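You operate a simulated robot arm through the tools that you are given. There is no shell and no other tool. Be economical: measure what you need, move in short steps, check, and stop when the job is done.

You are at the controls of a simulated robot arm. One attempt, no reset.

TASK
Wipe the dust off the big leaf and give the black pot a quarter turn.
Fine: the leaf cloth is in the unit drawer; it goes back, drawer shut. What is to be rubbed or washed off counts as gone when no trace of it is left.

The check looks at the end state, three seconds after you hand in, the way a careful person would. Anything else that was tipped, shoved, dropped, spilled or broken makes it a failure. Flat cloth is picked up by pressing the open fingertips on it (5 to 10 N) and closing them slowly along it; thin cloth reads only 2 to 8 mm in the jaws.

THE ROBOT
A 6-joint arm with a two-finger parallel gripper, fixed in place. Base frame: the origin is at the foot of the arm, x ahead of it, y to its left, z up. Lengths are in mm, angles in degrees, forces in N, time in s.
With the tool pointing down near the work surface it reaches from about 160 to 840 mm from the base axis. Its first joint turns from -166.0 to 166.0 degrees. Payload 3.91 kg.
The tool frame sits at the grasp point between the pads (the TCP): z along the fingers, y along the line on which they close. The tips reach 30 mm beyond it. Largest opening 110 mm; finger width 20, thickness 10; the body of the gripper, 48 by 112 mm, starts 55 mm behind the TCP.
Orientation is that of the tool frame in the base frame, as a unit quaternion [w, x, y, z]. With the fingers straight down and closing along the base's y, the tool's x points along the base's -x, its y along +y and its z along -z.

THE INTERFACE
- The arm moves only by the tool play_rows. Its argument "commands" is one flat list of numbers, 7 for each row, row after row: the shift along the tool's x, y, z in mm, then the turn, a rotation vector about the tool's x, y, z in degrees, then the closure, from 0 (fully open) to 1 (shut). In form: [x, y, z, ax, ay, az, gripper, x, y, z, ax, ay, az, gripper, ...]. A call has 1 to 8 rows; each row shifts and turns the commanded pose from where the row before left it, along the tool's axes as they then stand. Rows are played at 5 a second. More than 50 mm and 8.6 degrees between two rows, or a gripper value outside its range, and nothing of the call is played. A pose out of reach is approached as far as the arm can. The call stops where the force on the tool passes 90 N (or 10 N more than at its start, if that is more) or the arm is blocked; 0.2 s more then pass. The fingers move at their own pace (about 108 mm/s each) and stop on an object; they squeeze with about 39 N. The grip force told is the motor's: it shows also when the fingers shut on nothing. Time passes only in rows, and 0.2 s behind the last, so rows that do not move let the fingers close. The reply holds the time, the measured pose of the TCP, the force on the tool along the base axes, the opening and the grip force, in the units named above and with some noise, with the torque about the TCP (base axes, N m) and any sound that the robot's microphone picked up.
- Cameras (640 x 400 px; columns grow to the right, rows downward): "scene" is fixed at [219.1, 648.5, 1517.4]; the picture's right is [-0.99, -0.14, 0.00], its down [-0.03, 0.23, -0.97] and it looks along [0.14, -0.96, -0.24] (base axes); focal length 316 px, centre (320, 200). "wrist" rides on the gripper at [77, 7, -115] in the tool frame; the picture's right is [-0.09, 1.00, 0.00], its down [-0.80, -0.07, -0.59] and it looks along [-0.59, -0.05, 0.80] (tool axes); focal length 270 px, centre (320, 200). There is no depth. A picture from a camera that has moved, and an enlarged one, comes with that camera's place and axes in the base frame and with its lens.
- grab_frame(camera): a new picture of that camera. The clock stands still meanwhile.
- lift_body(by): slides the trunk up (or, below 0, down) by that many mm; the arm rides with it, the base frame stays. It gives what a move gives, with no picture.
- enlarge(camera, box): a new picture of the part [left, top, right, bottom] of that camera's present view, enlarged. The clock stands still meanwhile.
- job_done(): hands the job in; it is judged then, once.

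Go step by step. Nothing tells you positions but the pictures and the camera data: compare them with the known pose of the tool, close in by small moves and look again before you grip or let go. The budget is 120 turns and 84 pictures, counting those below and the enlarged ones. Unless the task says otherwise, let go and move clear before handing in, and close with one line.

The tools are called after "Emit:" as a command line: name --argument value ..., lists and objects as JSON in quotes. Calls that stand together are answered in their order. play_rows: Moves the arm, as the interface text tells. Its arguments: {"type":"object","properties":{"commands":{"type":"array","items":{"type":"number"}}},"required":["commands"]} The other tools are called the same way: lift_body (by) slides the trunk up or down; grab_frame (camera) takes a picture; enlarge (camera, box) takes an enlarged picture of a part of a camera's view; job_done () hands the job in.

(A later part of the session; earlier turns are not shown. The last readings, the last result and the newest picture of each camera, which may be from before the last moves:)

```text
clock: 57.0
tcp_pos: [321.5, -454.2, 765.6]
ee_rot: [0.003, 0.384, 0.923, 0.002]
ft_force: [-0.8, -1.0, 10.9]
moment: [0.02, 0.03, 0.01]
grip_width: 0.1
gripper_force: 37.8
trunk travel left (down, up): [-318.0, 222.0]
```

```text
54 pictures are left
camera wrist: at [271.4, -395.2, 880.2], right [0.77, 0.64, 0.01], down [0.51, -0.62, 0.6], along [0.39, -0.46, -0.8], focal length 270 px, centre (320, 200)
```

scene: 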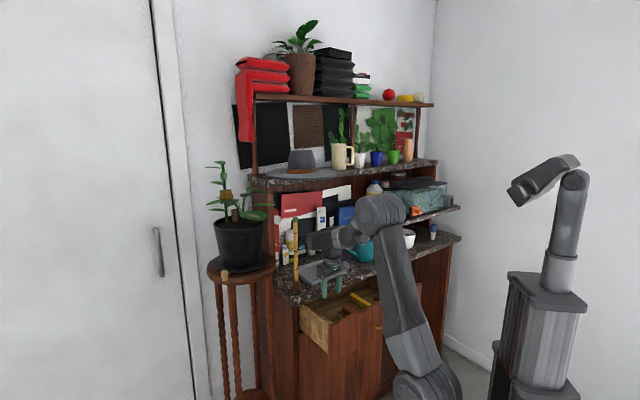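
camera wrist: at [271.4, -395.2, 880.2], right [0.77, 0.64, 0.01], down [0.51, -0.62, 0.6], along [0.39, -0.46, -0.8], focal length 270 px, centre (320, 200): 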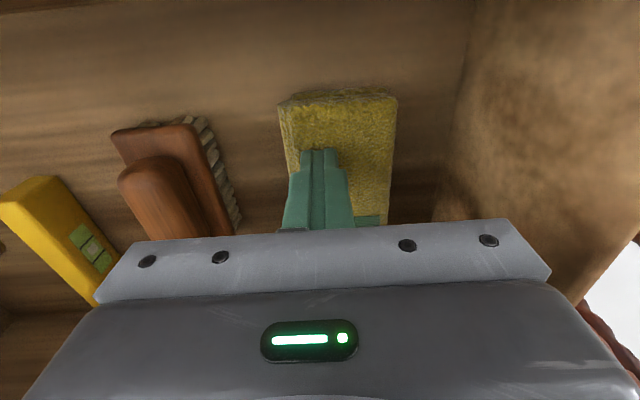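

The stack slides under the tips without folding. It is only about 70 mm wide, so I'll straddle it instead: open to 90 mm, centre over it and look.

Emit:
play_rows --commands '[0, 0, -15, 0, 0, 0, 1, 0, 12, 0, 0, 0, 0, 0.18, 0, 0, 0, 0, 0, 0, 0.18, 0, 0, 0, 0, 0, 0, 0.18]'

Emit:
grab_frame --camera "wrist"

```text
clock: 58.0
tcp_pos: [332.0, -444.8, 779.1]
ee_rot: [0.002, 0.385, 0.923, 0.001]
ft_force: [0.7, -0.4, 0.6]
moment: [0.01, -0.01, 0.01]
grip_width: 90.1
gripper_force: 0.0
trunk travel left (down, up): [-318.0, 222.0]
```

```text
53 pictures are left
camera wrist: at [281.2, -386.8, 894.2], right [0.77, 0.64, 0.01], down [0.51, -0.62, 0.6], along [0.38, -0.46, -0.8], focal length 270 px, centre (320, 200)
```

wrist: 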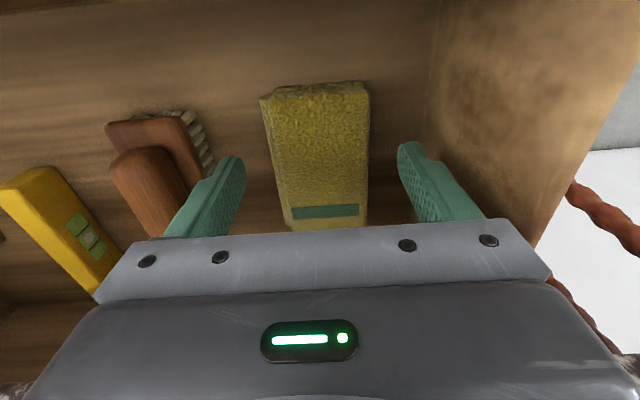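

Centred over the cloth. I go down beside it until the tips meet the drawer floor.

Emit:
play_rows --commands '[0, 1, 12, 0, 0, 0, 0.19, 0, 0, 5, 0, 0, 0, 0.19, 0, 0, 4, 0, 0, 0, 0.19, 0, 0, 4, 0, 0, 0, 0.19]'

```text
clock: 59.0
tcp_pos: [332.2, -445.2, 755.8]
ee_rot: [0.003, 0.385, 0.923, 0.001]
ft_force: [-0.1, -0.4, -0.4]
moment: [0.0, -0.01, 0.01]
grip_width: 89.0
gripper_force: 0.0
trunk travel left (down, up): [-318.0, 222.0]
```

Emit:
play_rows --commands '[0, 0, 4, 0, 0, 0, 0.19, 0, 0, 4, 0, 0, 0, 0.19, 0, 0, 4, 0, 0, 0, 0.19]'

Emit:
grab_frame --camera "wrist"

```text
clock: 59.8
tcp_pos: [331.1, -445.7, 742.9]
ee_rot: [0.002, 0.385, 0.923, 0.002]
ft_force: [0.0, -0.7, -0.5]
moment: [0.04, 0.01, -0.01]
grip_width: 89.1
gripper_force: 0.1
trunk travel left (down, up): [-318.0, 222.0]
```

```text
52 pictures are left
camera wrist: at [281.3, -386.4, 858.1], right [0.77, 0.64, 0.01], down [0.51, -0.62, 0.6], along [0.38, -0.46, -0.8], focal length 270 px, centre (320, 200)
```

wrist: 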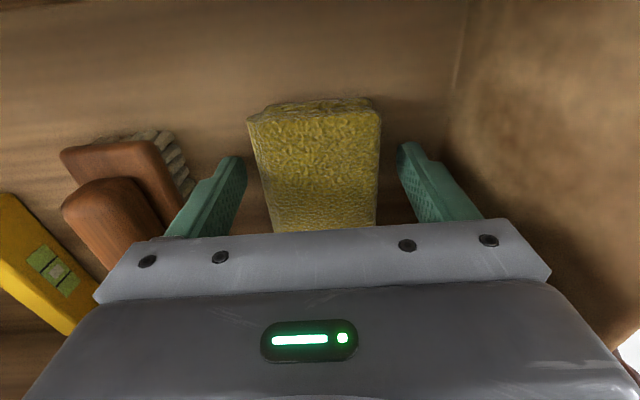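

The cloth is a thick folded stack (top at 735, tips now at 713), so I grip it from both sides.

Emit:
play_rows --commands '[0, 0, 0, 0, 0, 0, 0.3, 0, 0, 0, 0, 0, 0, 0.4, 0, 0, 0, 0, 0, 0, 0.5, 0, 0, 0, 0, 0, 0, 0.6, 0, 0, 0, 0, 0, 0, 0.7, 0, 0, 0, 0, 0, 0, 0.8, 0, 0, 0, 0, 0, 0, 0.9, 0, 0, 0, 0, 0, 0, 1]'

Emit:
grab_frame --camera "wrist"

```text
clock: 61.6
tcp_pos: [331.9, -444.6, 743.3]
ee_rot: [0.003, 0.385, 0.923, 0.002]
ft_force: [-0.9, -0.1, -0.2]
moment: [-0.04, 0.02, -0.02]
grip_width: 60.9
gripper_force: 39.5
trunk travel left (down, up): [-318.0, 222.0]
```

```text
51 pictures are left
camera wrist: at [281.3, -386.4, 858.1], right [0.77, 0.64, 0.01], down [0.51, -0.62, 0.6], along [0.38, -0.46, -0.8], focal length 270 px, centre (320, 200)
```

wrist: 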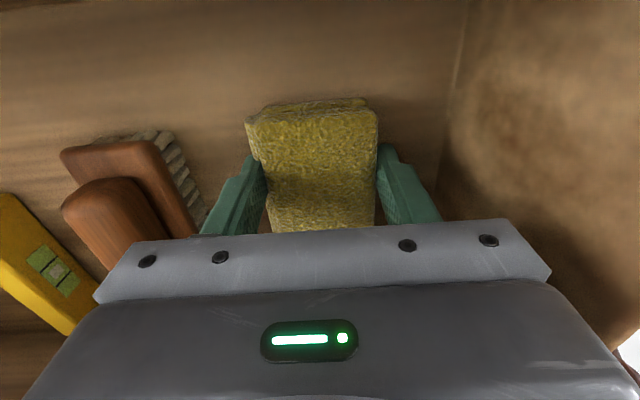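

Firm grip at 61 mm. So that cloth protrudes below the tips for wiping, I regrip 9 mm higher, then lift a little.

Emit:
play_rows --commands '[0, 0, 0, 0, 0, 0, 0.3, 0, 0, -9, 0, 0, 0, 0.3, 0, 0, 0, 0, 0, 0, 0.5, 0, 0, 0, 0, 0, 0, 0.8, 0, 0, 0, 0, 0, 0, 1, 0, 0, 0, 0, 0, 0, 1, 0, 0, -15, 0, 0, 0, 1, 0, 0, -20, 0, 0, 0, 1]'

Emit:
grab_frame --camera "wrist"

```text
clock: 63.4
tcp_pos: [332.7, -446.0, 788.1]
ee_rot: [0.003, 0.386, 0.923, 0.002]
ft_force: [-0.1, -0.1, -1.0]
moment: [0.02, 0.03, 0.01]
grip_width: 60.8
gripper_force: 39.1
trunk travel left (down, up): [-318.0, 222.0]
```

```text
50 pictures are left
camera wrist: at [281.5, -388.0, 902.9], right [0.77, 0.64, 0.01], down [0.51, -0.62, 0.6], along [0.38, -0.46, -0.8], focal length 270 px, centre (320, 200)
```

wrist: 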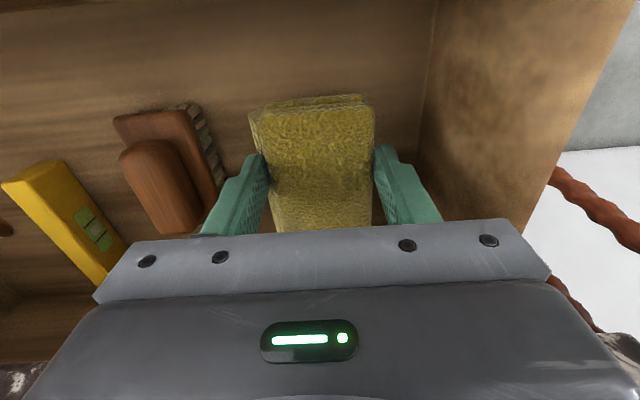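

The cloth is held. I lift it straight out of the drawer, then raise the trunk for the leaf.

Emit:
play_rows --commands '[0, 0, -30, 0, 0, 0, 1, 0, 0, -40, 0, 0, 0, 1, 0, 0, -40, 0, 0, 0, 1, 0, 0, -40, 0, 0, 0, 1, 20, 0, -40, 0, 0, 0, 1]'

Emit:
lift_body --by 222

Emit:
grab_frame --camera "scene"

Emit:
grab_frame --camera "wrist"

```text
clock: 64.6
tcp_pos: [317.5, -434.4, 981.4]
ee_rot: [0.004, 0.385, 0.923, 0.001]
ft_force: [-0.3, 0.3, -1.2]
moment: [0.02, 0.03, 0.02]
grip_width: 60.8
gripper_force: 39.3
trunk travel left (down, up): [-318.0, 222.0]
```

```text
clock: 67.0
tcp_pos: [318.5, -432.0, 1201.3]
ee_rot: [0.002, 0.385, 0.923, 0.001]
ft_force: [0.1, 0.0, -0.7]
moment: [0.03, 0.05, -0.01]
grip_width: 60.6
gripper_force: 38.9
trunk travel left (down, up): [-540.0, 0.0]
```

```text
49 pictures are left
```

scene: 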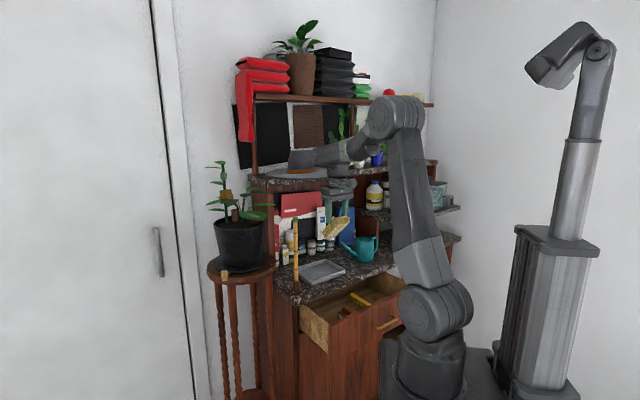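

```text
48 pictures are left
camera wrist: at [267.7, -374.5, 1316.4], right [0.77, 0.64, 0.01], down [0.51, -0.62, 0.6], along [0.38, -0.46, -0.8], focal length 270 px, centre (320, 200)
```

wrist: 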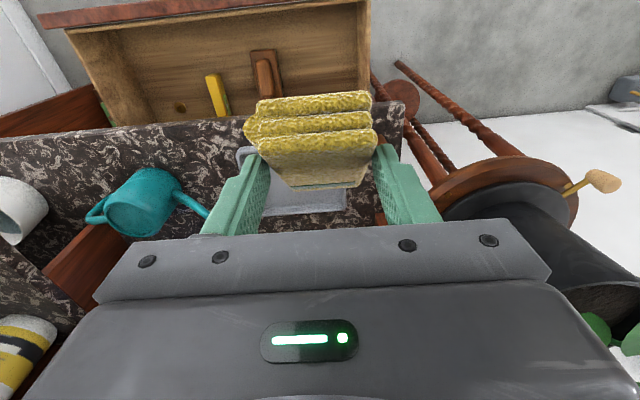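

The cloth has pivoted a bit in the jaws; let me look at it and at the peg on the pot's stand more closely.

Emit:
enlarge --camera "scene" --box '[200, 170, 360, 290]'

Emit:
enlarge --camera "wrist" --box '[430, 120, 640, 370]'

```text
3.33 times, centred on (280, 230) of scene
camera zoom: at [219.1, 648.5, 1517.4], right [-0.99, -0.14, 0.0], down [-0.03, 0.23, -0.97], along [0.14, -0.96, -0.24], focal length 1055 px, centre (453, 100)
```

zoom: 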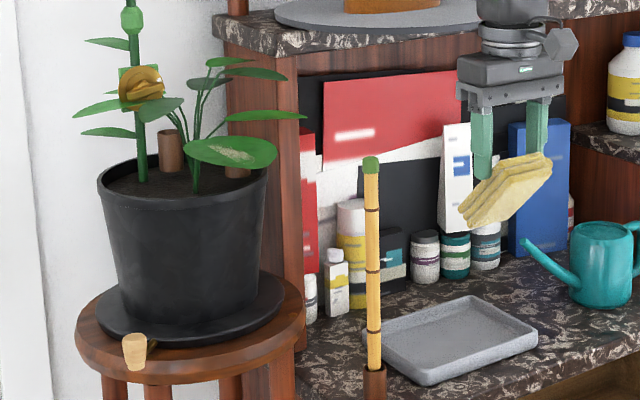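

```text
1.60 times, centred on (535, 245) of wrist
camera zoom: at [267.7, -374.5, 1316.4], right [0.77, 0.64, 0.01], down [0.51, -0.62, 0.6], along [0.38, -0.46, -0.8], focal length 432 px, centre (-24, 128)
```

zoom: 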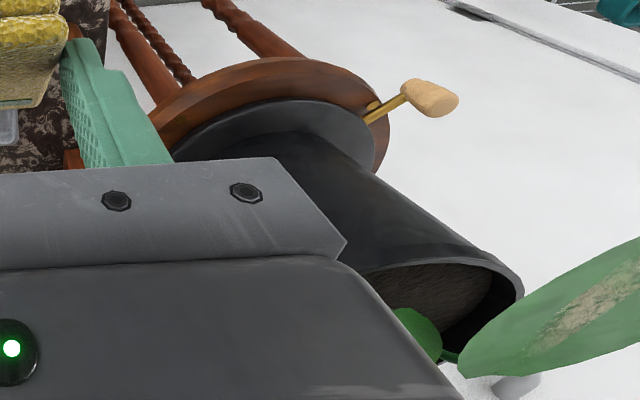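

The "peg" is a brass rod with a wooden knob on the saucer: a turning handle for the pot. The cloth droops about 70 mm below the tips, handy for wiping; I go up and over toward the leaf.

Emit:
play_rows --commands '[0, 10, -45, 0, 0, 0, 1, 0, 10, -45, 0, 0, 0, 1, -5, 20, -40, 0, 0, 0, 1, -5, 45, -8, 0, 0, 0, 1, -8, 45, 0, 0, 0, 0, 1, -8, 45, 0, 0, 0, 0, 1, -8, 40, 0, 0, 0, 0, 1]'

Emit:
grab_frame --camera "wrist"

Emit:
enlarge --camera "scene" --box '[190, 110, 330, 240]'

```text
clock: 68.5
tcp_pos: [496.8, -306.5, 1339.8]
ee_rot: [0.003, 0.385, 0.923, 0.001]
ft_force: [0.1, 0.7, -0.3]
moment: [-0.02, 0.03, 0.01]
grip_width: 60.4
gripper_force: 38.9
trunk travel left (down, up): [-540.0, 0.0]
```

```text
45 pictures are left
camera wrist: at [447.1, -248.4, 1454.8], right [0.77, 0.64, 0.0], down [0.51, -0.62, 0.6], along [0.38, -0.46, -0.8], focal length 270 px, centre (320, 200)
```

wrist: 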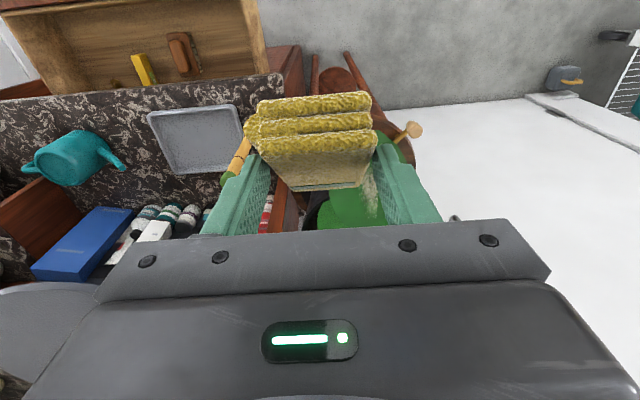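

```text
3.08 times, centred on (260, 175) of scene
camera zoom: at [219.1, 648.5, 1517.4], right [-0.99, -0.14, 0.0], down [-0.03, 0.23, -0.97], along [0.14, -0.96, -0.24], focal length 974 px, centre (505, 277)
```

zoom: 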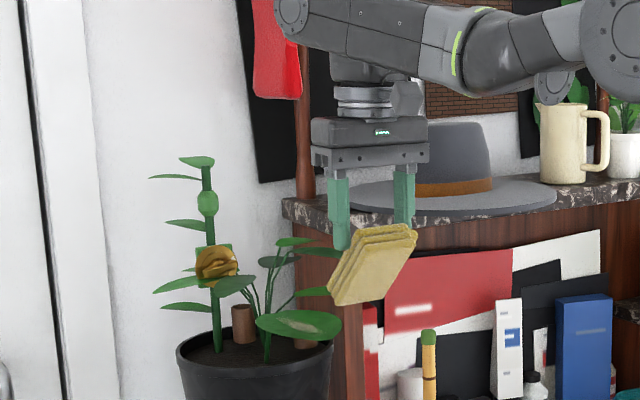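

Dust runs exactly along the unit's depth direction from about (622,-368) to (557,-303), and the cloth's low edge is crosswise to it. I tilt the tool 25° forward for reach and move above the leaf's inner end.

Emit:
play_rows --commands '[0, 0, 0, 0, -8.3, 0, 1, 0, 0, 0, 0, -8.3, 0, 1, 0, 0, 0, 0, -8.3, 0, 1, -22, 15, 12, 0, 0, 0, 1, -22, 15, 12, 0, 0, 0, 1, -21, 15, 12, 0, 0, 0, 1]'

Emit:
grab_frame --camera "wrist"

Emit:
enlarge --camera "scene" --box '[190, 110, 330, 240]'

```text
clock: 70.0
tcp_pos: [579.9, -326.7, 1333.9]
ee_rot: [0.202, 0.377, 0.9, -0.082]
ft_force: [-0.5, -0.4, -1.2]
moment: [-0.03, 0.04, -0.01]
grip_width: 60.6
gripper_force: 39.2
trunk travel left (down, up): [-540.0, 0.0]
```

```text
43 pictures are left
camera wrist: at [501.9, -238.6, 1405.3], right [0.76, 0.64, 0.04], down [0.28, -0.39, 0.88], along [0.58, -0.66, -0.48], focal length 270 px, centre (320, 200)
```

wrist: 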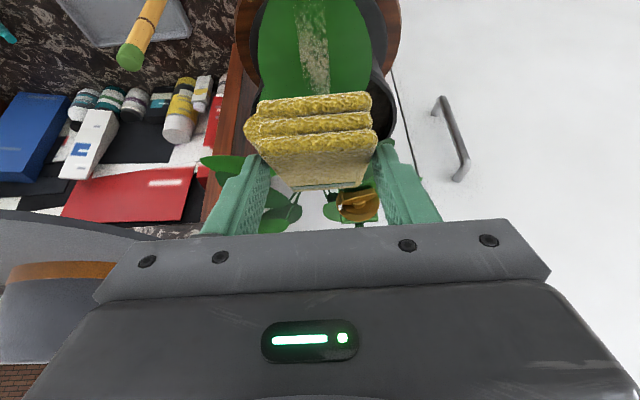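

```text
3.08 times, centred on (260, 175) of scene
camera zoom: at [219.1, 648.5, 1517.4], right [-0.99, -0.14, 0.0], down [-0.03, 0.23, -0.97], along [0.14, -0.96, -0.24], focal length 974 px, centre (505, 277)
```

zoom: 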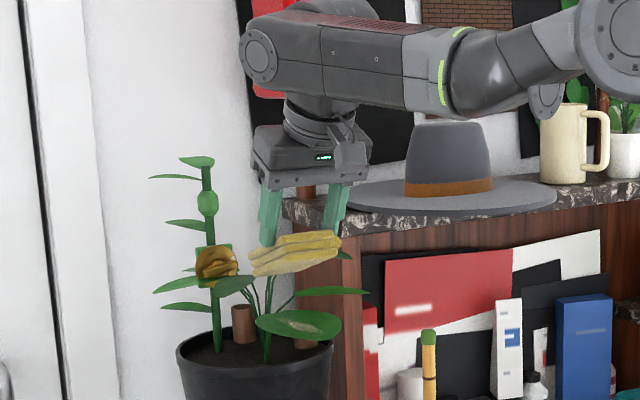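

The cloth now lies with its low edge across the dust strip, well aligned, about 45 mm above the leaf. I lower toward it carefully.

Emit:
play_rows --commands '[-9, 0, 5, 0, 0, 0, 1, 7, 0, 15, 0, 0, 0, 1, 7, 0, 15, 0, 0, 0, 1]'

Emit:
play_rows --commands '[2.1, 0, 4.5, 0, 0, 0, 1, 2.1, 0, 4.5, 0, 0, 0, 1]'

Emit:
enlarge --camera "scene" --box '[220, 160, 290, 225]'

```text
clock: 70.8
tcp_pos: [586.5, -335.5, 1302.8]
ee_rot: [0.202, 0.375, 0.901, -0.081]
ft_force: [-0.5, -0.2, 0.5]
moment: [-0.04, 0.0, 0.02]
grip_width: 60.5
gripper_force: 38.8
trunk travel left (down, up): [-540.0, 0.0]
```

```text
clock: 71.3
tcp_pos: [584.7, -334.2, 1293.2]
ee_rot: [0.202, 0.376, 0.901, -0.081]
ft_force: [-0.2, -0.4, -0.3]
moment: [-0.04, 0.0, 0.04]
grip_width: 60.5
gripper_force: 38.8
trunk travel left (down, up): [-540.0, 0.0]
```

```text
6.15 times, centred on (255, 192) of scene
camera zoom: at [219.1, 648.5, 1517.4], right [-0.99, -0.14, 0.0], down [-0.03, 0.23, -0.97], along [0.14, -0.96, -0.24], focal length 1947 px, centre (720, 246)
```

zoom: 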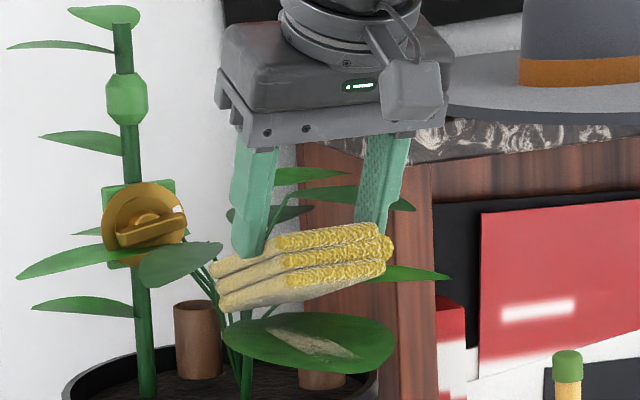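

About 12 mm remain. I lower in small steps and watch the force.

Emit:
play_rows --commands '[1.7, 0, 3.6, 0, 0, 0, 1, 1.7, 0, 3.6, 0, 0, 0, 1, 1.3, 0, 2.7, 0, 0, 0, 1, 0, 0, 0, 0, 0, 0, 1]'

Emit:
play_rows --commands '[1.3, 0, 2.7, 0, 0, 0, 1, 0, 0, 0, 0, 0, 0, 1]'

Emit:
enlarge --camera "scene" --box '[220, 160, 290, 225]'

```text
clock: 72.3
tcp_pos: [585.7, -333.5, 1283.5]
ee_rot: [0.204, 0.375, 0.901, -0.081]
ft_force: [2.0, -1.0, 5.9]
moment: [-0.47, -0.31, 0.09]
grip_width: 60.6
gripper_force: 39.3
trunk travel left (down, up): [-540.0, 0.0]
```

```text
clock: 73.0
tcp_pos: [584.4, -334.0, 1280.9]
ee_rot: [0.205, 0.376, 0.9, -0.082]
ft_force: [2.9, -1.8, 20.0]
moment: [-1.15, -0.96, 0.19]
grip_width: 60.8
gripper_force: 39.4
trunk travel left (down, up): [-540.0, 0.0]
```

```text
6.15 times, centred on (255, 192) of scene
camera zoom: at [219.1, 648.5, 1517.4], right [-0.99, -0.14, 0.0], down [-0.03, 0.23, -0.97], along [0.14, -0.96, -0.24], focal length 1947 px, centre (720, 246)
```

zoom: 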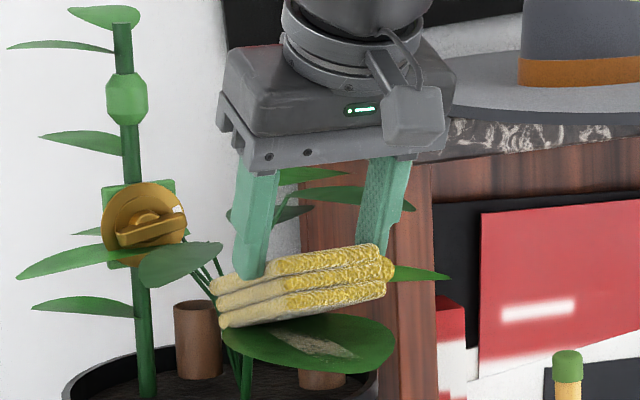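

The leaf is firm; I ease to a light press and drag the cloth outward along the dust.

Emit:
play_rows --commands '[-0.5, 0, -1.2, 0, 0, 0, 1, 13.3, 0, -6.8, 0, 0, 0, 1, 13.3, 0, -6.8, 0, 0, 0, 1, 13.3, 0, -6.8, 0, 0, 0, 1]'

```text
clock: 74.0
tcp_pos: [551.7, -301.5, 1280.1]
ee_rot: [0.2, 0.377, 0.901, -0.081]
ft_force: [-1.3, 0.9, 3.2]
moment: [-0.08, -0.17, 0.02]
grip_width: 60.9
gripper_force: 39.5
trunk travel left (down, up): [-540.0, 0.0]
```

Emit:
play_rows --commands '[0.9, 0, 1.9, 0, 0, 0, 1, 13.6, 0, -6.3, 0, 0, 0, 1, 13.6, 0, -6.3, 0, 0, 0, 1, 13.6, 0, -6.3, 0, 0, 0, 1]'

```text
clock: 75.0
tcp_pos: [520.5, -270.3, 1279.6]
ee_rot: [0.201, 0.376, 0.901, -0.081]
ft_force: [-1.5, 0.6, 4.4]
moment: [-0.14, -0.08, -0.01]
grip_width: 60.7
gripper_force: 38.8
trunk travel left (down, up): [-540.0, 0.0]
```

Emit:
play_rows --commands '[14.1, 0, -5.4, 0, 0, 0, 1, 13.6, 0, -6.3, 0, 0, 0, 1, 13.6, 0, -6.3, 0, 0, 0, 1, 13.6, 0, -6.3, 0, 0, 0, 1]'

Emit:
grab_frame --camera "wrist"

Emit:
enlarge --camera "scene" --box '[220, 160, 290, 225]'

```text
clock: 76.0
tcp_pos: [477.2, -227.9, 1277.7]
ee_rot: [0.203, 0.376, 0.901, -0.081]
ft_force: [-0.8, 0.3, 0.0]
moment: [0.0, 0.02, 0.0]
grip_width: 60.7
gripper_force: 38.8
trunk travel left (down, up): [-540.0, 0.0]
```

```text
39 pictures are left
camera wrist: at [399.3, -139.7, 1349.6], right [0.76, 0.64, 0.04], down [0.28, -0.39, 0.88], along [0.58, -0.66, -0.48], focal length 270 px, centre (320, 200)
```

wrist: 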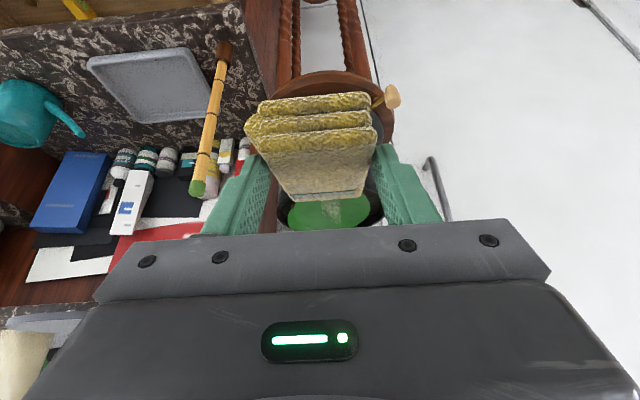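

```text
6.15 times, centred on (255, 192) of scene
camera zoom: at [219.1, 648.5, 1517.4], right [-0.99, -0.14, 0.0], down [-0.03, 0.23, -0.97], along [0.14, -0.96, -0.24], focal length 1947 px, centre (720, 246)
```

zoom: 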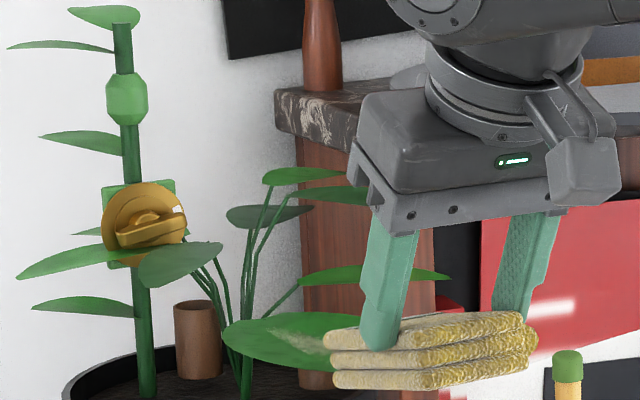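

A pass is done; I lift off to inspect the leaf.

Emit:
play_rows --commands '[-8.5, 0, -18, 0, 0, 0, 1, -8.5, 0, -18, 0, 0, 0, 1, -8.5, 0, -18, 0, 0, 0, 1]'

Emit:
enlarge --camera "scene" --box '[232, 192, 282, 224]'

```text
clock: 76.8
tcp_pos: [479.2, -228.9, 1336.0]
ee_rot: [0.202, 0.375, 0.901, -0.081]
ft_force: [0.0, -0.5, 0.4]
moment: [-0.01, 0.0, 0.02]
grip_width: 60.8
gripper_force: 38.9
trunk travel left (down, up): [-540.0, 0.0]
```

```text
12.50 times, centred on (257, 208) of scene
camera zoom: at [219.1, 648.5, 1517.4], right [-0.99, -0.14, 0.0], down [-0.03, 0.23, -0.97], along [0.14, -0.96, -0.24], focal length 3956 px, centre (1108, 100)
```

zoom: 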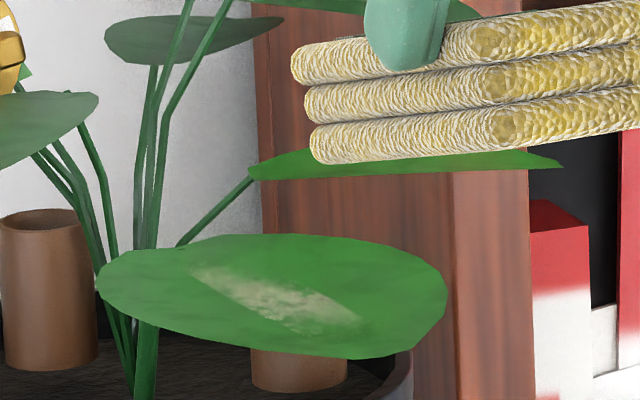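

The dust is thinner but not gone; more passes with a bit more pressure are needed. I return over the leaf.

Emit:
play_rows --commands '[-30.8, 0, 14.4, 0, 0, 0, 1, -30.8, 0, 14.4, 0, 0, 0, 1, -30.8, 0, 14.4, 0, 0, 0, 1, 10, 0, 21.3, 0, 0, 0, 1, 3.8, 0, 8.2, 0, 0, 0, 1, 0, 0, 0, 0, 0, 0, 1]'

```text
clock: 78.2
tcp_pos: [550.7, -301.8, 1304.6]
ee_rot: [0.201, 0.376, 0.901, -0.082]
ft_force: [0.5, 0.1, -0.1]
moment: [0.02, 0.01, 0.03]
grip_width: 60.6
gripper_force: 38.7
trunk travel left (down, up): [-540.0, 0.0]
```

Emit:
play_rows --commands '[5, 0, 10.9, 0, 0, 0, 1, 5, 0, 10.9, 0, 0, 0, 1, 1, 0, 2, 0, 0, 0, 1, 0, 0, 0, 0, 0, 0, 1]'

```text
clock: 79.2
tcp_pos: [553.3, -301.6, 1279.0]
ee_rot: [0.202, 0.376, 0.901, -0.081]
ft_force: [0.9, 0.3, 1.8]
moment: [-0.23, -0.1, 0.02]
grip_width: 60.7
gripper_force: 39.2
trunk travel left (down, up): [-540.0, 0.0]
```

I press slightly more and stroke in and out over the dust.

Emit:
play_rows --commands '[0.8, 0, 1.6, 0, 0, 0, 1, -16.3, 0, 7.6, 0, 0, 0, 1, -16.3, 0, 7.6, 0, 0, 0, 1, 16.3, 0, -7.6, 0, 0, 0, 1, 16.3, 0, -7.6, 0, 0, 0, 1, 16.3, 0, -7.6, 0, 0, 0, 1, 16.3, 0, -7.6, 0, 0, 0, 1]'

Emit:
play_rows --commands '[0.4, 0, 0.9, 0, 0, 0, 1, 16.3, 0, -7.6, 0, 0, 0, 1, -16.3, 0, 7.6, 0, 0, 0, 1, -16.3, 0, 7.6, 0, 0, 0, 1, -16.3, 0, 7.6, 0, 0, 0, 1, -16.3, 0, 7.6, 0, 0, 0, 1, -16.3, 0, 7.6, 0, 0, 0, 1]'

```text
clock: 80.8
tcp_pos: [526.2, -273.5, 1278.1]
ee_rot: [0.202, 0.376, 0.901, -0.081]
ft_force: [-1.0, -0.9, 13.6]
moment: [-0.9, -0.7, -0.07]
grip_width: 60.6
gripper_force: 39.0
trunk travel left (down, up): [-540.0, 0.0]
```

```text
clock: 82.3
tcp_pos: [577.4, -325.6, 1275.0]
ee_rot: [0.2, 0.377, 0.901, -0.082]
ft_force: [0.2, 0.6, -0.5]
moment: [0.02, -0.01, -0.01]
grip_width: 60.7
gripper_force: 38.9
trunk travel left (down, up): [-540.0, 0.0]
```

No contact reading at the inner end now; I look.

Emit:
enlarge --camera "scene" --box '[220, 160, 290, 225]'

```text
6.15 times, centred on (255, 192) of scene
camera zoom: at [219.1, 648.5, 1517.4], right [-0.99, -0.14, 0.0], down [-0.03, 0.23, -0.97], along [0.14, -0.96, -0.24], focal length 1947 px, centre (720, 246)
```

zoom: 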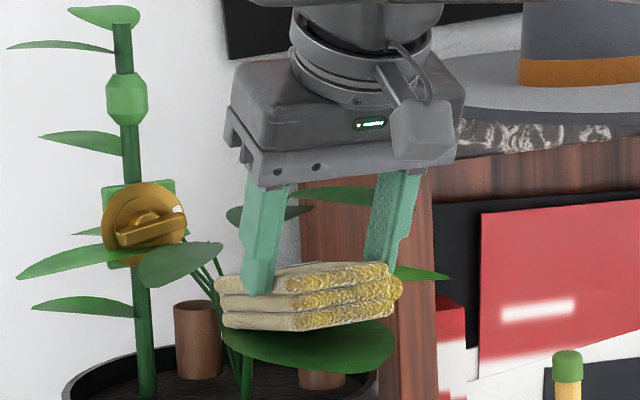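

The cloth has levelled itself and the visible outer part of the leaf looks clean. I press it flat onto the inner part and stroke again.

Emit:
play_rows --commands '[1.3, 0, 2.7, 0, 0, 0, 1, 1.3, 0, 2.7, 0, 0, 0, 1, 0, 0, 0, 0, 0, 0, 1]'

```text
clock: 83.2
tcp_pos: [576.2, -325.6, 1273.6]
ee_rot: [0.204, 0.376, 0.9, -0.082]
ft_force: [4.9, -3.5, 17.1]
moment: [-1.26, -1.06, 0.12]
grip_width: 60.7
gripper_force: 39.2
trunk travel left (down, up): [-540.0, 0.0]
```

Emit:
play_rows --commands '[-0.5, 0, -1, 0, 0, 0, 1, -13.6, 0, 6.3, 0, 0, 0, 1, 13.6, 0, -6.3, 0, 0, 0, 1, 13.6, 0, -6.3, 0, 0, 0, 1, 13.6, 0, -6.3, 0, 0, 0, 1, 13.6, 0, -6.3, 0, 0, 0, 1, 13.6, 0, -6.3, 0, 0, 0, 1]'

Emit:
play_rows --commands '[-13.6, 0, 6.3, 0, 0, 0, 1, -13.6, 0, 6.3, 0, 0, 0, 1, -13.6, 0, 6.3, 0, 0, 0, 1, -13.6, 0, 6.3, 0, 0, 0, 1, 13.6, 0, -6.3, 0, 0, 0, 1, 13.6, 0, -6.3, 0, 0, 0, 1, 13.6, 0, -6.3, 0, 0, 0, 1, 13.6, 0, -6.3, 0, 0, 0, 1]'

Emit:
play_rows --commands '[13.6, 0, -6.3, 0, 0, 0, 1, 13.6, 0, -6.3, 0, 0, 0, 1, -8.5, 0, -18, 0, 0, 0, 1, -8.5, 0, -18, 0, 0, 0, 1, 29, 0, -14, 0, 0, 0, 1, 29, 0, -14, 0, 0, 0, 1]'

Emit:
enlarge --camera "scene" --box '[232, 192, 282, 224]'

```text
clock: 84.8
tcp_pos: [534.2, -282.7, 1271.5]
ee_rot: [0.201, 0.376, 0.901, -0.081]
ft_force: [-1.0, 0.9, 8.9]
moment: [-0.51, -0.46, -0.08]
grip_width: 60.7
gripper_force: 39.0
trunk travel left (down, up): [-540.0, 0.0]
```

```text
clock: 86.5
tcp_pos: [535.7, -283.4, 1271.9]
ee_rot: [0.202, 0.376, 0.901, -0.081]
ft_force: [0.3, 0.8, 0.0]
moment: [0.03, -0.02, 0.01]
grip_width: 60.8
gripper_force: 38.8
trunk travel left (down, up): [-540.0, 0.0]
```

```text
clock: 88.0
tcp_pos: [467.4, -216.7, 1311.9]
ee_rot: [0.201, 0.377, 0.9, -0.081]
ft_force: [-0.3, -0.2, -0.1]
moment: [-0.02, 0.0, -0.02]
grip_width: 60.6
gripper_force: 38.6
trunk travel left (down, up): [-540.0, 0.0]
```

```text
12.50 times, centred on (257, 208) of scene
camera zoom: at [219.1, 648.5, 1517.4], right [-0.99, -0.14, 0.0], down [-0.03, 0.23, -0.97], along [0.14, -0.96, -0.24], focal length 3956 px, centre (1108, 100)
```

zoom: 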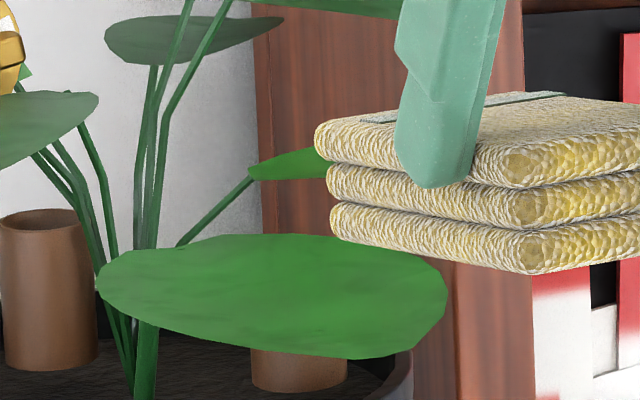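

The leaf is clean, no trace visible. Next I take the cloth back: upright the tool and return above the drawer.

Emit:
play_rows --commands '[0, 0, 0, 0, 8.2, 0, 1, 0, 0, 0, 0, 8.2, 0, 1, 0, 0, 0, 0, 8.2, 0, 1, -6.7, -36.7, 5, 0, 0, 0, 1, -6.7, -36.7, 5, 0, 0, 0, 1, -6.7, -36.7, 10, 0, 0, 0, 1, -6.7, -36.7, 20, 0, 0, 0, 1, -6.7, -36.7, 20, 0, 0, 0, 1]'

Emit:
play_rows --commands '[-6.7, -36.7, 20, 0, 0, 0, 1, -6.7, -36.7, 20, 0, 0, 0, 1]'

```text
clock: 89.8
tcp_pos: [365.5, -372.5, 1252.5]
ee_rot: [0.005, 0.385, 0.923, 0.001]
ft_force: [0.1, -0.7, -0.9]
moment: [-0.02, 0.0, -0.04]
grip_width: 60.9
gripper_force: 39.4
trunk travel left (down, up): [-540.0, 0.0]
```

```text
clock: 90.3
tcp_pos: [322.4, -432.7, 1210.4]
ee_rot: [0.004, 0.385, 0.923, 0.001]
ft_force: [-0.4, -1.1, -0.8]
moment: [-0.01, 0.0, -0.03]
grip_width: 60.9
gripper_force: 39.1
trunk travel left (down, up): [-540.0, 0.0]
```

Emit:
lift_body --by -222

Emit:
play_rows --commands '[0, 0, 40, 0, 0, 0, 1, 0, 0, 40, 0, 0, 0, 1, 0, 0, 40, 0, 0, 0, 1]'

Emit:
grab_frame --camera "wrist"

Emit:
enlarge --camera "scene" --box '[280, 230, 440, 350]'

```text
clock: 92.7
tcp_pos: [321.1, -431.8, 988.9]
ee_rot: [0.005, 0.385, 0.923, 0.001]
ft_force: [0.1, -0.1, -1.0]
moment: [-0.03, -0.02, 0.01]
grip_width: 60.6
gripper_force: 39.0
trunk travel left (down, up): [-318.0, 222.0]
```

```text
clock: 93.5
tcp_pos: [323.0, -430.3, 868.1]
ee_rot: [0.005, 0.384, 0.923, 0.001]
ft_force: [0.3, -0.3, -0.3]
moment: [-0.03, -0.06, -0.02]
grip_width: 61.0
gripper_force: 39.2
trunk travel left (down, up): [-318.0, 222.0]
```

```text
34 pictures are left
camera wrist: at [272.0, -371.7, 981.8], right [0.77, 0.64, 0.01], down [0.51, -0.62, 0.6], along [0.39, -0.46, -0.8], focal length 270 px, centre (320, 200)
```

wrist: 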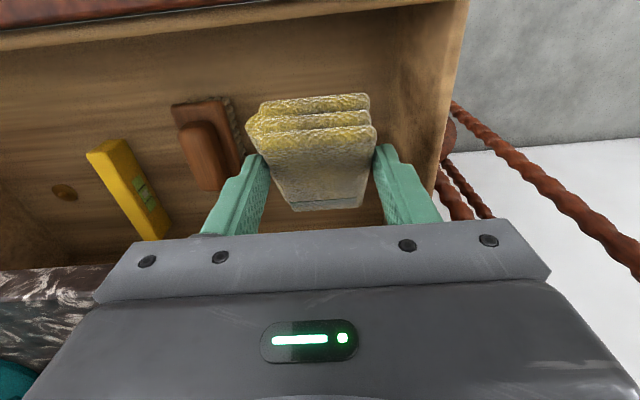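

```text
3.33 times, centred on (360, 290) of scene
camera zoom: at [219.1, 648.5, 1517.4], right [-0.99, -0.14, 0.0], down [-0.03, 0.23, -0.97], along [0.14, -0.96, -0.24], focal length 1055 px, centre (187, -100)
```

zoom: 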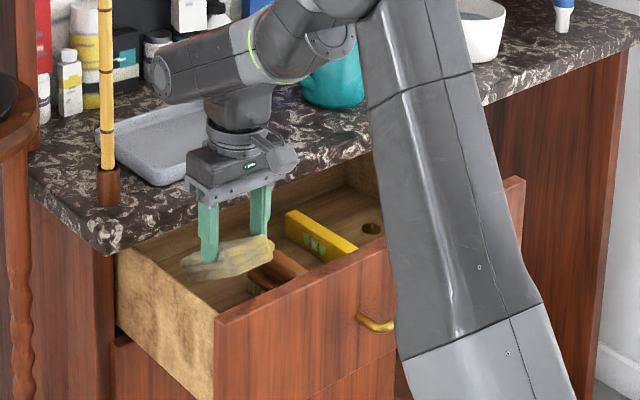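

I lower the cloth into its place in the drawer.

Emit:
play_rows --commands '[0, 0, 30, 0, 0, 0, 1, 0, 0, 30, 0, 0, 0, 1, 0, 0, 20, 0, 0, 0, 1, 0, 0, 10, 0, 0, 0, 1, 0, 0, 8, 0, 0, 0, 1, 0, 0, 8, 0, 0, 0, 1]'

```text
clock: 94.9
tcp_pos: [323.9, -433.1, 763.6]
ee_rot: [0.006, 0.385, 0.923, 0.001]
ft_force: [-1.5, -1.8, 14.4]
moment: [-0.97, -0.68, -0.15]
grip_width: 61.0
gripper_force: 39.7
trunk travel left (down, up): [-318.0, 222.0]
```

Emit:
play_rows --commands '[0, 0, 3, 0, 0, 0, 1, 0, 0, 3, 0, 0, 0, 1, 0, 0, 3, 0, 0, 0, 1]'

Emit:
play_rows --commands '[0, 0, 0, 0, 0, 0, 0.35, 0, 0, 0, 0, 0, 0, 0.18, 0, 0, -10, 0, 0, 0, 0.18, 0, 0, -30, 0, 0, 0, 0.18, 0, 0, -40, 0, 0, 0, 0.18, 0, 0, -40, 0, 0, 0, 0.18]'

Emit:
grab_frame --camera "wrist"

```text
clock: 95.7
tcp_pos: [323.4, -432.4, 754.2]
ee_rot: [0.006, 0.385, 0.923, 0.0]
ft_force: [-0.9, -0.7, 24.4]
moment: [-0.35, -0.09, -0.13]
grip_width: 60.9
gripper_force: 38.8
trunk travel left (down, up): [-318.0, 222.0]
```

```text
clock: 97.1
tcp_pos: [322.6, -430.3, 873.6]
ee_rot: [0.005, 0.385, 0.923, 0.001]
ft_force: [-0.8, -0.2, -0.3]
moment: [0.02, -0.02, -0.01]
grip_width: 90.2
gripper_force: 0.0
trunk travel left (down, up): [-318.0, 222.0]
```

```text
32 pictures are left
camera wrist: at [272.9, -371.9, 989.1], right [0.77, 0.64, 0.01], down [0.51, -0.62, 0.6], along [0.39, -0.46, -0.8], focal length 270 px, centre (320, 200)
```

wrist: 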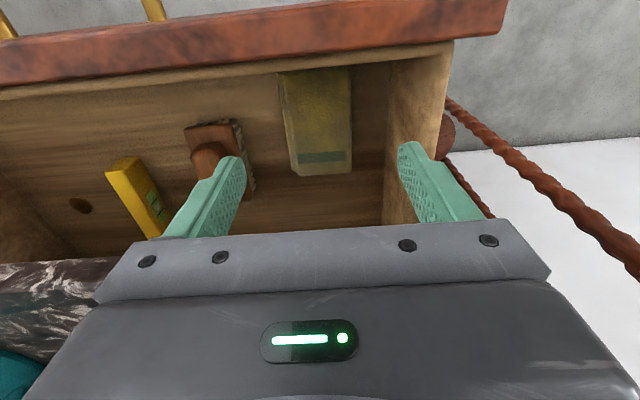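

The cloth lies flat in the drawer again. I move out in front of the drawer, fingers shut, to push it closed by its handle bar.

Emit:
play_rows --commands '[0, 0, -40, 0, 0, 0, 0.5, 29, -26, 0, 0, 0, 0, 1, 29, -26, 0, 0, 0, 0, 1, 29, -26, 0, 0, 0, 0, 1, 29, -26, 0, 0, 0, 0, 1, 29, -26, 0, 0, 0, 0, 1, 29, -27, 0, 0, 0, 0, 1]'

Emit:
lift_body --by -130

Emit:
grab_frame --camera "wrist"

Emit:
enlarge --camera "scene" --box '[280, 230, 440, 350]'

```text
clock: 98.7
tcp_pos: [85.9, -416.0, 911.0]
ee_rot: [0.005, 0.384, 0.923, 0.001]
ft_force: [0.3, 0.3, 0.2]
moment: [0.01, 0.04, -0.01]
grip_width: 0.1
gripper_force: 38.0
trunk travel left (down, up): [-318.0, 222.0]
```

```text
clock: 100.3
tcp_pos: [88.9, -416.8, 779.7]
ee_rot: [0.005, 0.385, 0.923, 0.0]
ft_force: [0.3, -0.5, -1.0]
moment: [0.02, -0.01, -0.03]
grip_width: 0.0
gripper_force: 37.2
trunk travel left (down, up): [-188.0, 352.0]
```

```text
31 pictures are left
camera wrist: at [37.1, -357.3, 895.0], right [0.77, 0.64, 0.01], down [0.51, -0.62, 0.6], along [0.39, -0.46, -0.8], focal length 270 px, centre (320, 200)
```

wrist: 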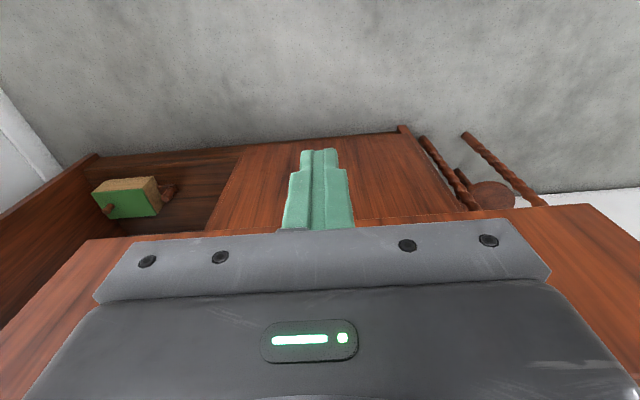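

```text
3.33 times, centred on (360, 290) of scene
camera zoom: at [219.1, 648.5, 1517.4], right [-0.99, -0.14, 0.0], down [-0.03, 0.23, -0.97], along [0.14, -0.96, -0.24], focal length 1055 px, centre (187, -100)
```

zoom: 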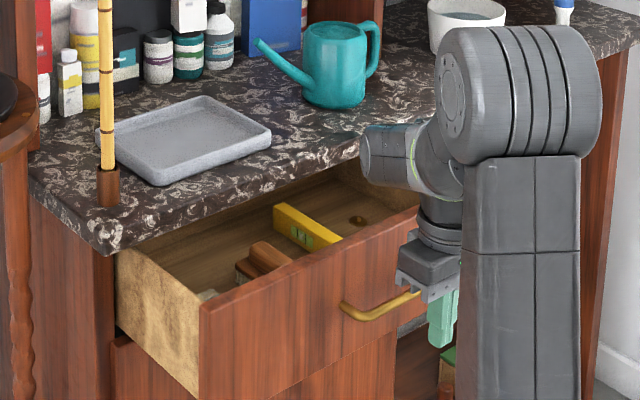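

The bar is straight ahead of the shut fingers. I push it in steadily.

Emit:
play_rows --commands '[-18, 0, 0, 0, 0, 0, 1, -18, 0, 0, 0, 0, 0, 1, -15, 0, 0, 0, 0, 0, 1, -15, 0, 0, 0, 0, 0, 1, -20, 0, 0, 0, 0, 0, 1]'

```text
clock: 101.5
tcp_pos: [148.7, -477.5, 781.7]
ee_rot: [0.005, 0.385, 0.923, 0.001]
ft_force: [-0.7, -0.5, 0.3]
moment: [-0.01, 0.0, 0.0]
grip_width: 0.1
gripper_force: 38.0
trunk travel left (down, up): [-188.0, 352.0]
```

Emit:
enlarge --camera "scene" --box '[280, 230, 440, 350]'

```text
3.33 times, centred on (360, 290) of scene
camera zoom: at [219.1, 648.5, 1517.4], right [-0.99, -0.14, 0.0], down [-0.03, 0.23, -0.97], along [0.14, -0.96, -0.24], focal length 1055 px, centre (187, -100)
```

zoom: 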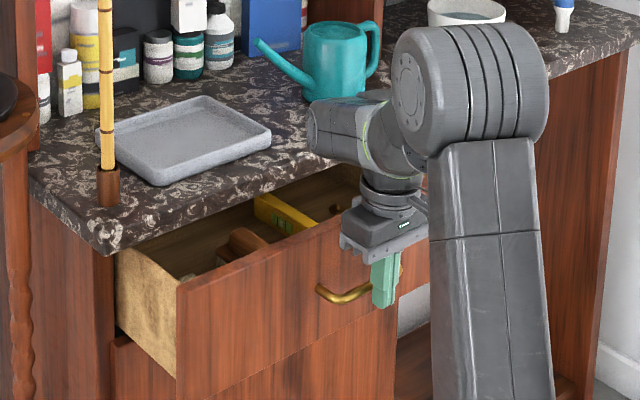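

The drawer is sliding in. I continue, tilting the tool forward as it nears the counter edge.

Emit:
play_rows --commands '[-18, 0, 1.5, 0, -5, 0, 1, -17.8, 0, 3.1, 0, -5, 0, 1, -17.5, 0, 4.6, 0, -5, 0, 1, -17, 0, 6.2, 0, -5, 0, 1, -16.4, 0, 7.6, 0, -5, 0, 1, -15.7, 0, 9, 0, -5, 0, 1]'

Emit:
enlarge --camera "scene" --box '[280, 230, 440, 350]'

```text
clock: 102.9
tcp_pos: [225.4, -553.4, 774.8]
ee_rot: [0.245, 0.372, 0.89, -0.1]
ft_force: [0.4, 0.0, 0.6]
moment: [-0.02, -0.02, 0.0]
grip_width: 0.0
gripper_force: 38.1
trunk travel left (down, up): [-188.0, 352.0]
```

```text
3.33 times, centred on (360, 290) of scene
camera zoom: at [219.1, 648.5, 1517.4], right [-0.99, -0.14, 0.0], down [-0.03, 0.23, -0.97], along [0.14, -0.96, -0.24], focal length 1055 px, centre (187, -100)
```

zoom: 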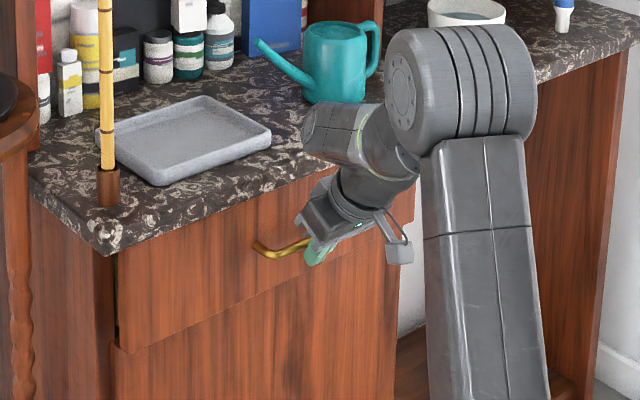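

Almost shut. I push on in small steps until it stops.

Emit:
play_rows --commands '[-11.2, 0, 7.2, 0, -3, 0, 1, -11, 0, 7.6, 0, -2, 0, 1, -8, 0, 6, 0, 0, 0, 1]'

Emit:
play_rows --commands '[-4.1, 0, 2.9, 0, 0, 0, 1, -4.1, 0, 2.9, 0, 0, 0, 1]'

Emit:
enlarge --camera "scene" --box '[280, 250, 390, 340]'

```text
clock: 103.7
tcp_pos: [247.0, -575.2, 771.0]
ee_rot: [0.279, 0.368, 0.88, -0.113]
ft_force: [-30.9, 34.4, -5.3]
moment: [0.3, 0.46, -0.04]
grip_width: 0.2
gripper_force: 37.6
trunk travel left (down, up): [-188.0, 352.0]
```

```text
clock: 104.2
tcp_pos: [251.6, -578.1, 764.5]
ee_rot: [0.273, 0.369, 0.882, -0.104]
ft_force: [-41.2, 33.4, 13.6]
moment: [0.18, 0.41, -0.14]
grip_width: 0.0
gripper_force: 37.6
trunk travel left (down, up): [-188.0, 352.0]
stopped in row 2: the force on the tool passed its limit at 98 N (the readings are from after the stop); the commanded pose is now the measured one
```

```text
4.44 times, centred on (335, 295) of scene
camera zoom: at [219.1, 648.5, 1517.4], right [-0.99, -0.14, 0.0], down [-0.03, 0.23, -0.97], along [0.14, -0.96, -0.24], focal length 1406 px, centre (253, -222)
```

zoom: 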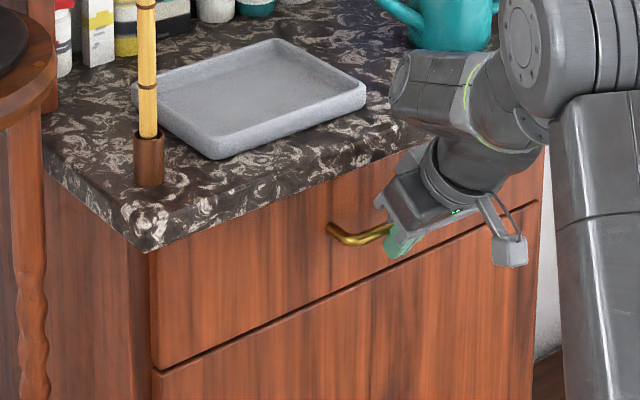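

The drawer is shut flush. I back away and raise the trunk, heading for the pot's turning knob.

Emit:
play_rows --commands '[29, 0, -19.6, 0, 0, 0, 1, 29, 0, -19.6, 0, 0, 0, 1, 29, 0, -19.6, 0, 0, 0, 1, 0, 0, 0, 0, -6, 0, 1, -20, 0, -30, 0, 0, 0, 1]'

Emit:
lift_body --by 200

Emit:
grab_frame --camera "scene"

```text
clock: 105.4
tcp_pos: [178.3, -502.7, 799.1]
ee_rot: [0.321, 0.362, 0.866, -0.126]
ft_force: [0.2, -0.3, 0.8]
moment: [0.01, -0.04, 0.02]
grip_width: 0.0
gripper_force: 37.6
trunk travel left (down, up): [-188.0, 352.0]
```

```text
clock: 107.6
tcp_pos: [177.9, -502.6, 999.1]
ee_rot: [0.321, 0.362, 0.866, -0.126]
ft_force: [0.0, 0.1, -0.1]
moment: [0.01, -0.02, -0.02]
grip_width: 0.0
gripper_force: 37.3
trunk travel left (down, up): [-388.0, 152.0]
```

```text
26 pictures are left
```

scene: 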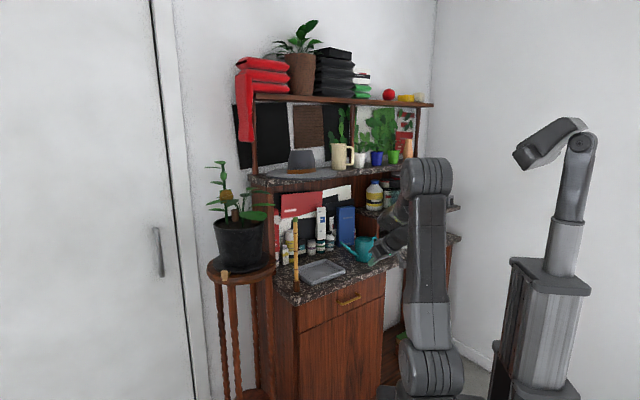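

Drawer shut, leaf clean. I swing round to the robot side of the pot stand, staying well outside the leaf.

Emit:
play_rows --commands '[-12, 43.3, -9, 0, 0, 0, 1, -12, 43.3, -9, 0, 0, 0, 1, -12, 43.3, -9, 0, 0, 0, 1, -12, 43.3, -9, 0, 0, 0, 1, -8, 43.3, -5, 0, 0, 0, 1, -8, 43.3, -5, 0, 0, 0, 1, -8, 43.3, -5, 0, 0, 0, 1]'

Emit:
play_rows --commands '[-8, 43.3, -5, 0, 0, 0, 1, -6, 43.3, 0, 0, 0, 0, 0.8, -6, 43.3, 0, 0, 0, 0, 0.6, -6, 43.3, 0, 0, 0, 0, 0.5, -6, 43.3, 0, 0, 0, 0, 0.5]'

Emit:
grab_frame --camera "wrist"

Emit:
grab_frame --camera "scene"

```text
clock: 109.2
tcp_pos: [406.2, -304.4, 1084.9]
ee_rot: [0.321, 0.363, 0.866, -0.126]
ft_force: [-0.1, 0.0, -0.3]
moment: [0.03, -0.02, 0.0]
grip_width: 0.0
gripper_force: 38.0
trunk travel left (down, up): [-388.0, 152.0]
```

```text
clock: 110.4
tcp_pos: [576.4, -171.4, 1116.4]
ee_rot: [0.321, 0.363, 0.866, -0.127]
ft_force: [0.2, 0.0, -0.9]
moment: [-0.04, 0.02, 0.01]
grip_width: 54.6
gripper_force: 0.0
trunk travel left (down, up): [-388.0, 152.0]
```

```text
25 pictures are left
camera wrist: at [487.9, -72.9, 1154.1], right [0.75, 0.65, 0.07], down [0.1, -0.22, 0.97], along [0.65, -0.72, -0.23], focal length 270 px, centre (320, 200)
```

wrist: 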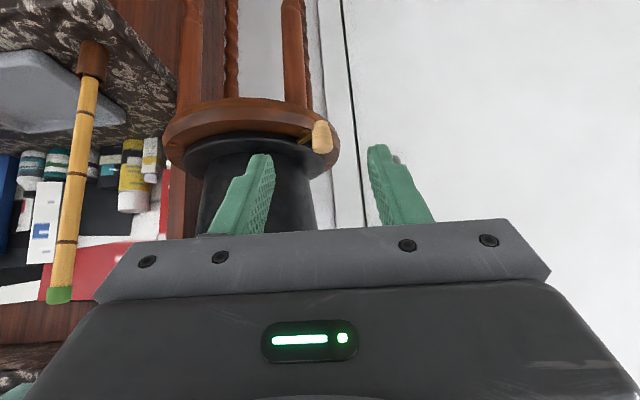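

```text
24 pictures are left
```

scene: 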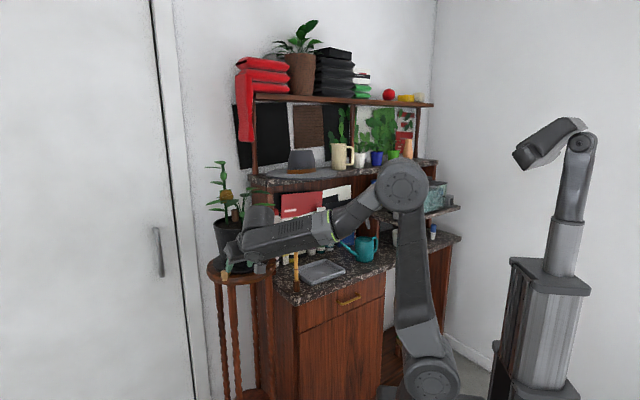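

I now see the stand, saucer and knob well; I enlarge for geometry.

Emit:
enlarge --camera "wrist" --box '[150, 70, 390, 220]'

```text
2.67 times, centred on (270, 145) of wrist
camera zoom: at [487.9, -72.9, 1154.1], right [0.75, 0.65, 0.07], down [0.1, -0.22, 0.97], along [0.65, -0.72, -0.23], focal length 721 px, centre (453, 347)
```

zoom: 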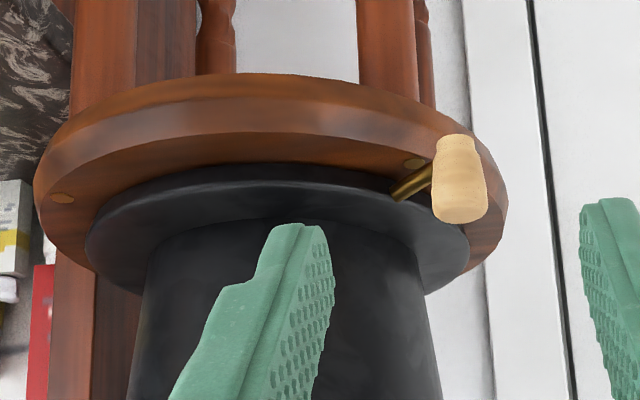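

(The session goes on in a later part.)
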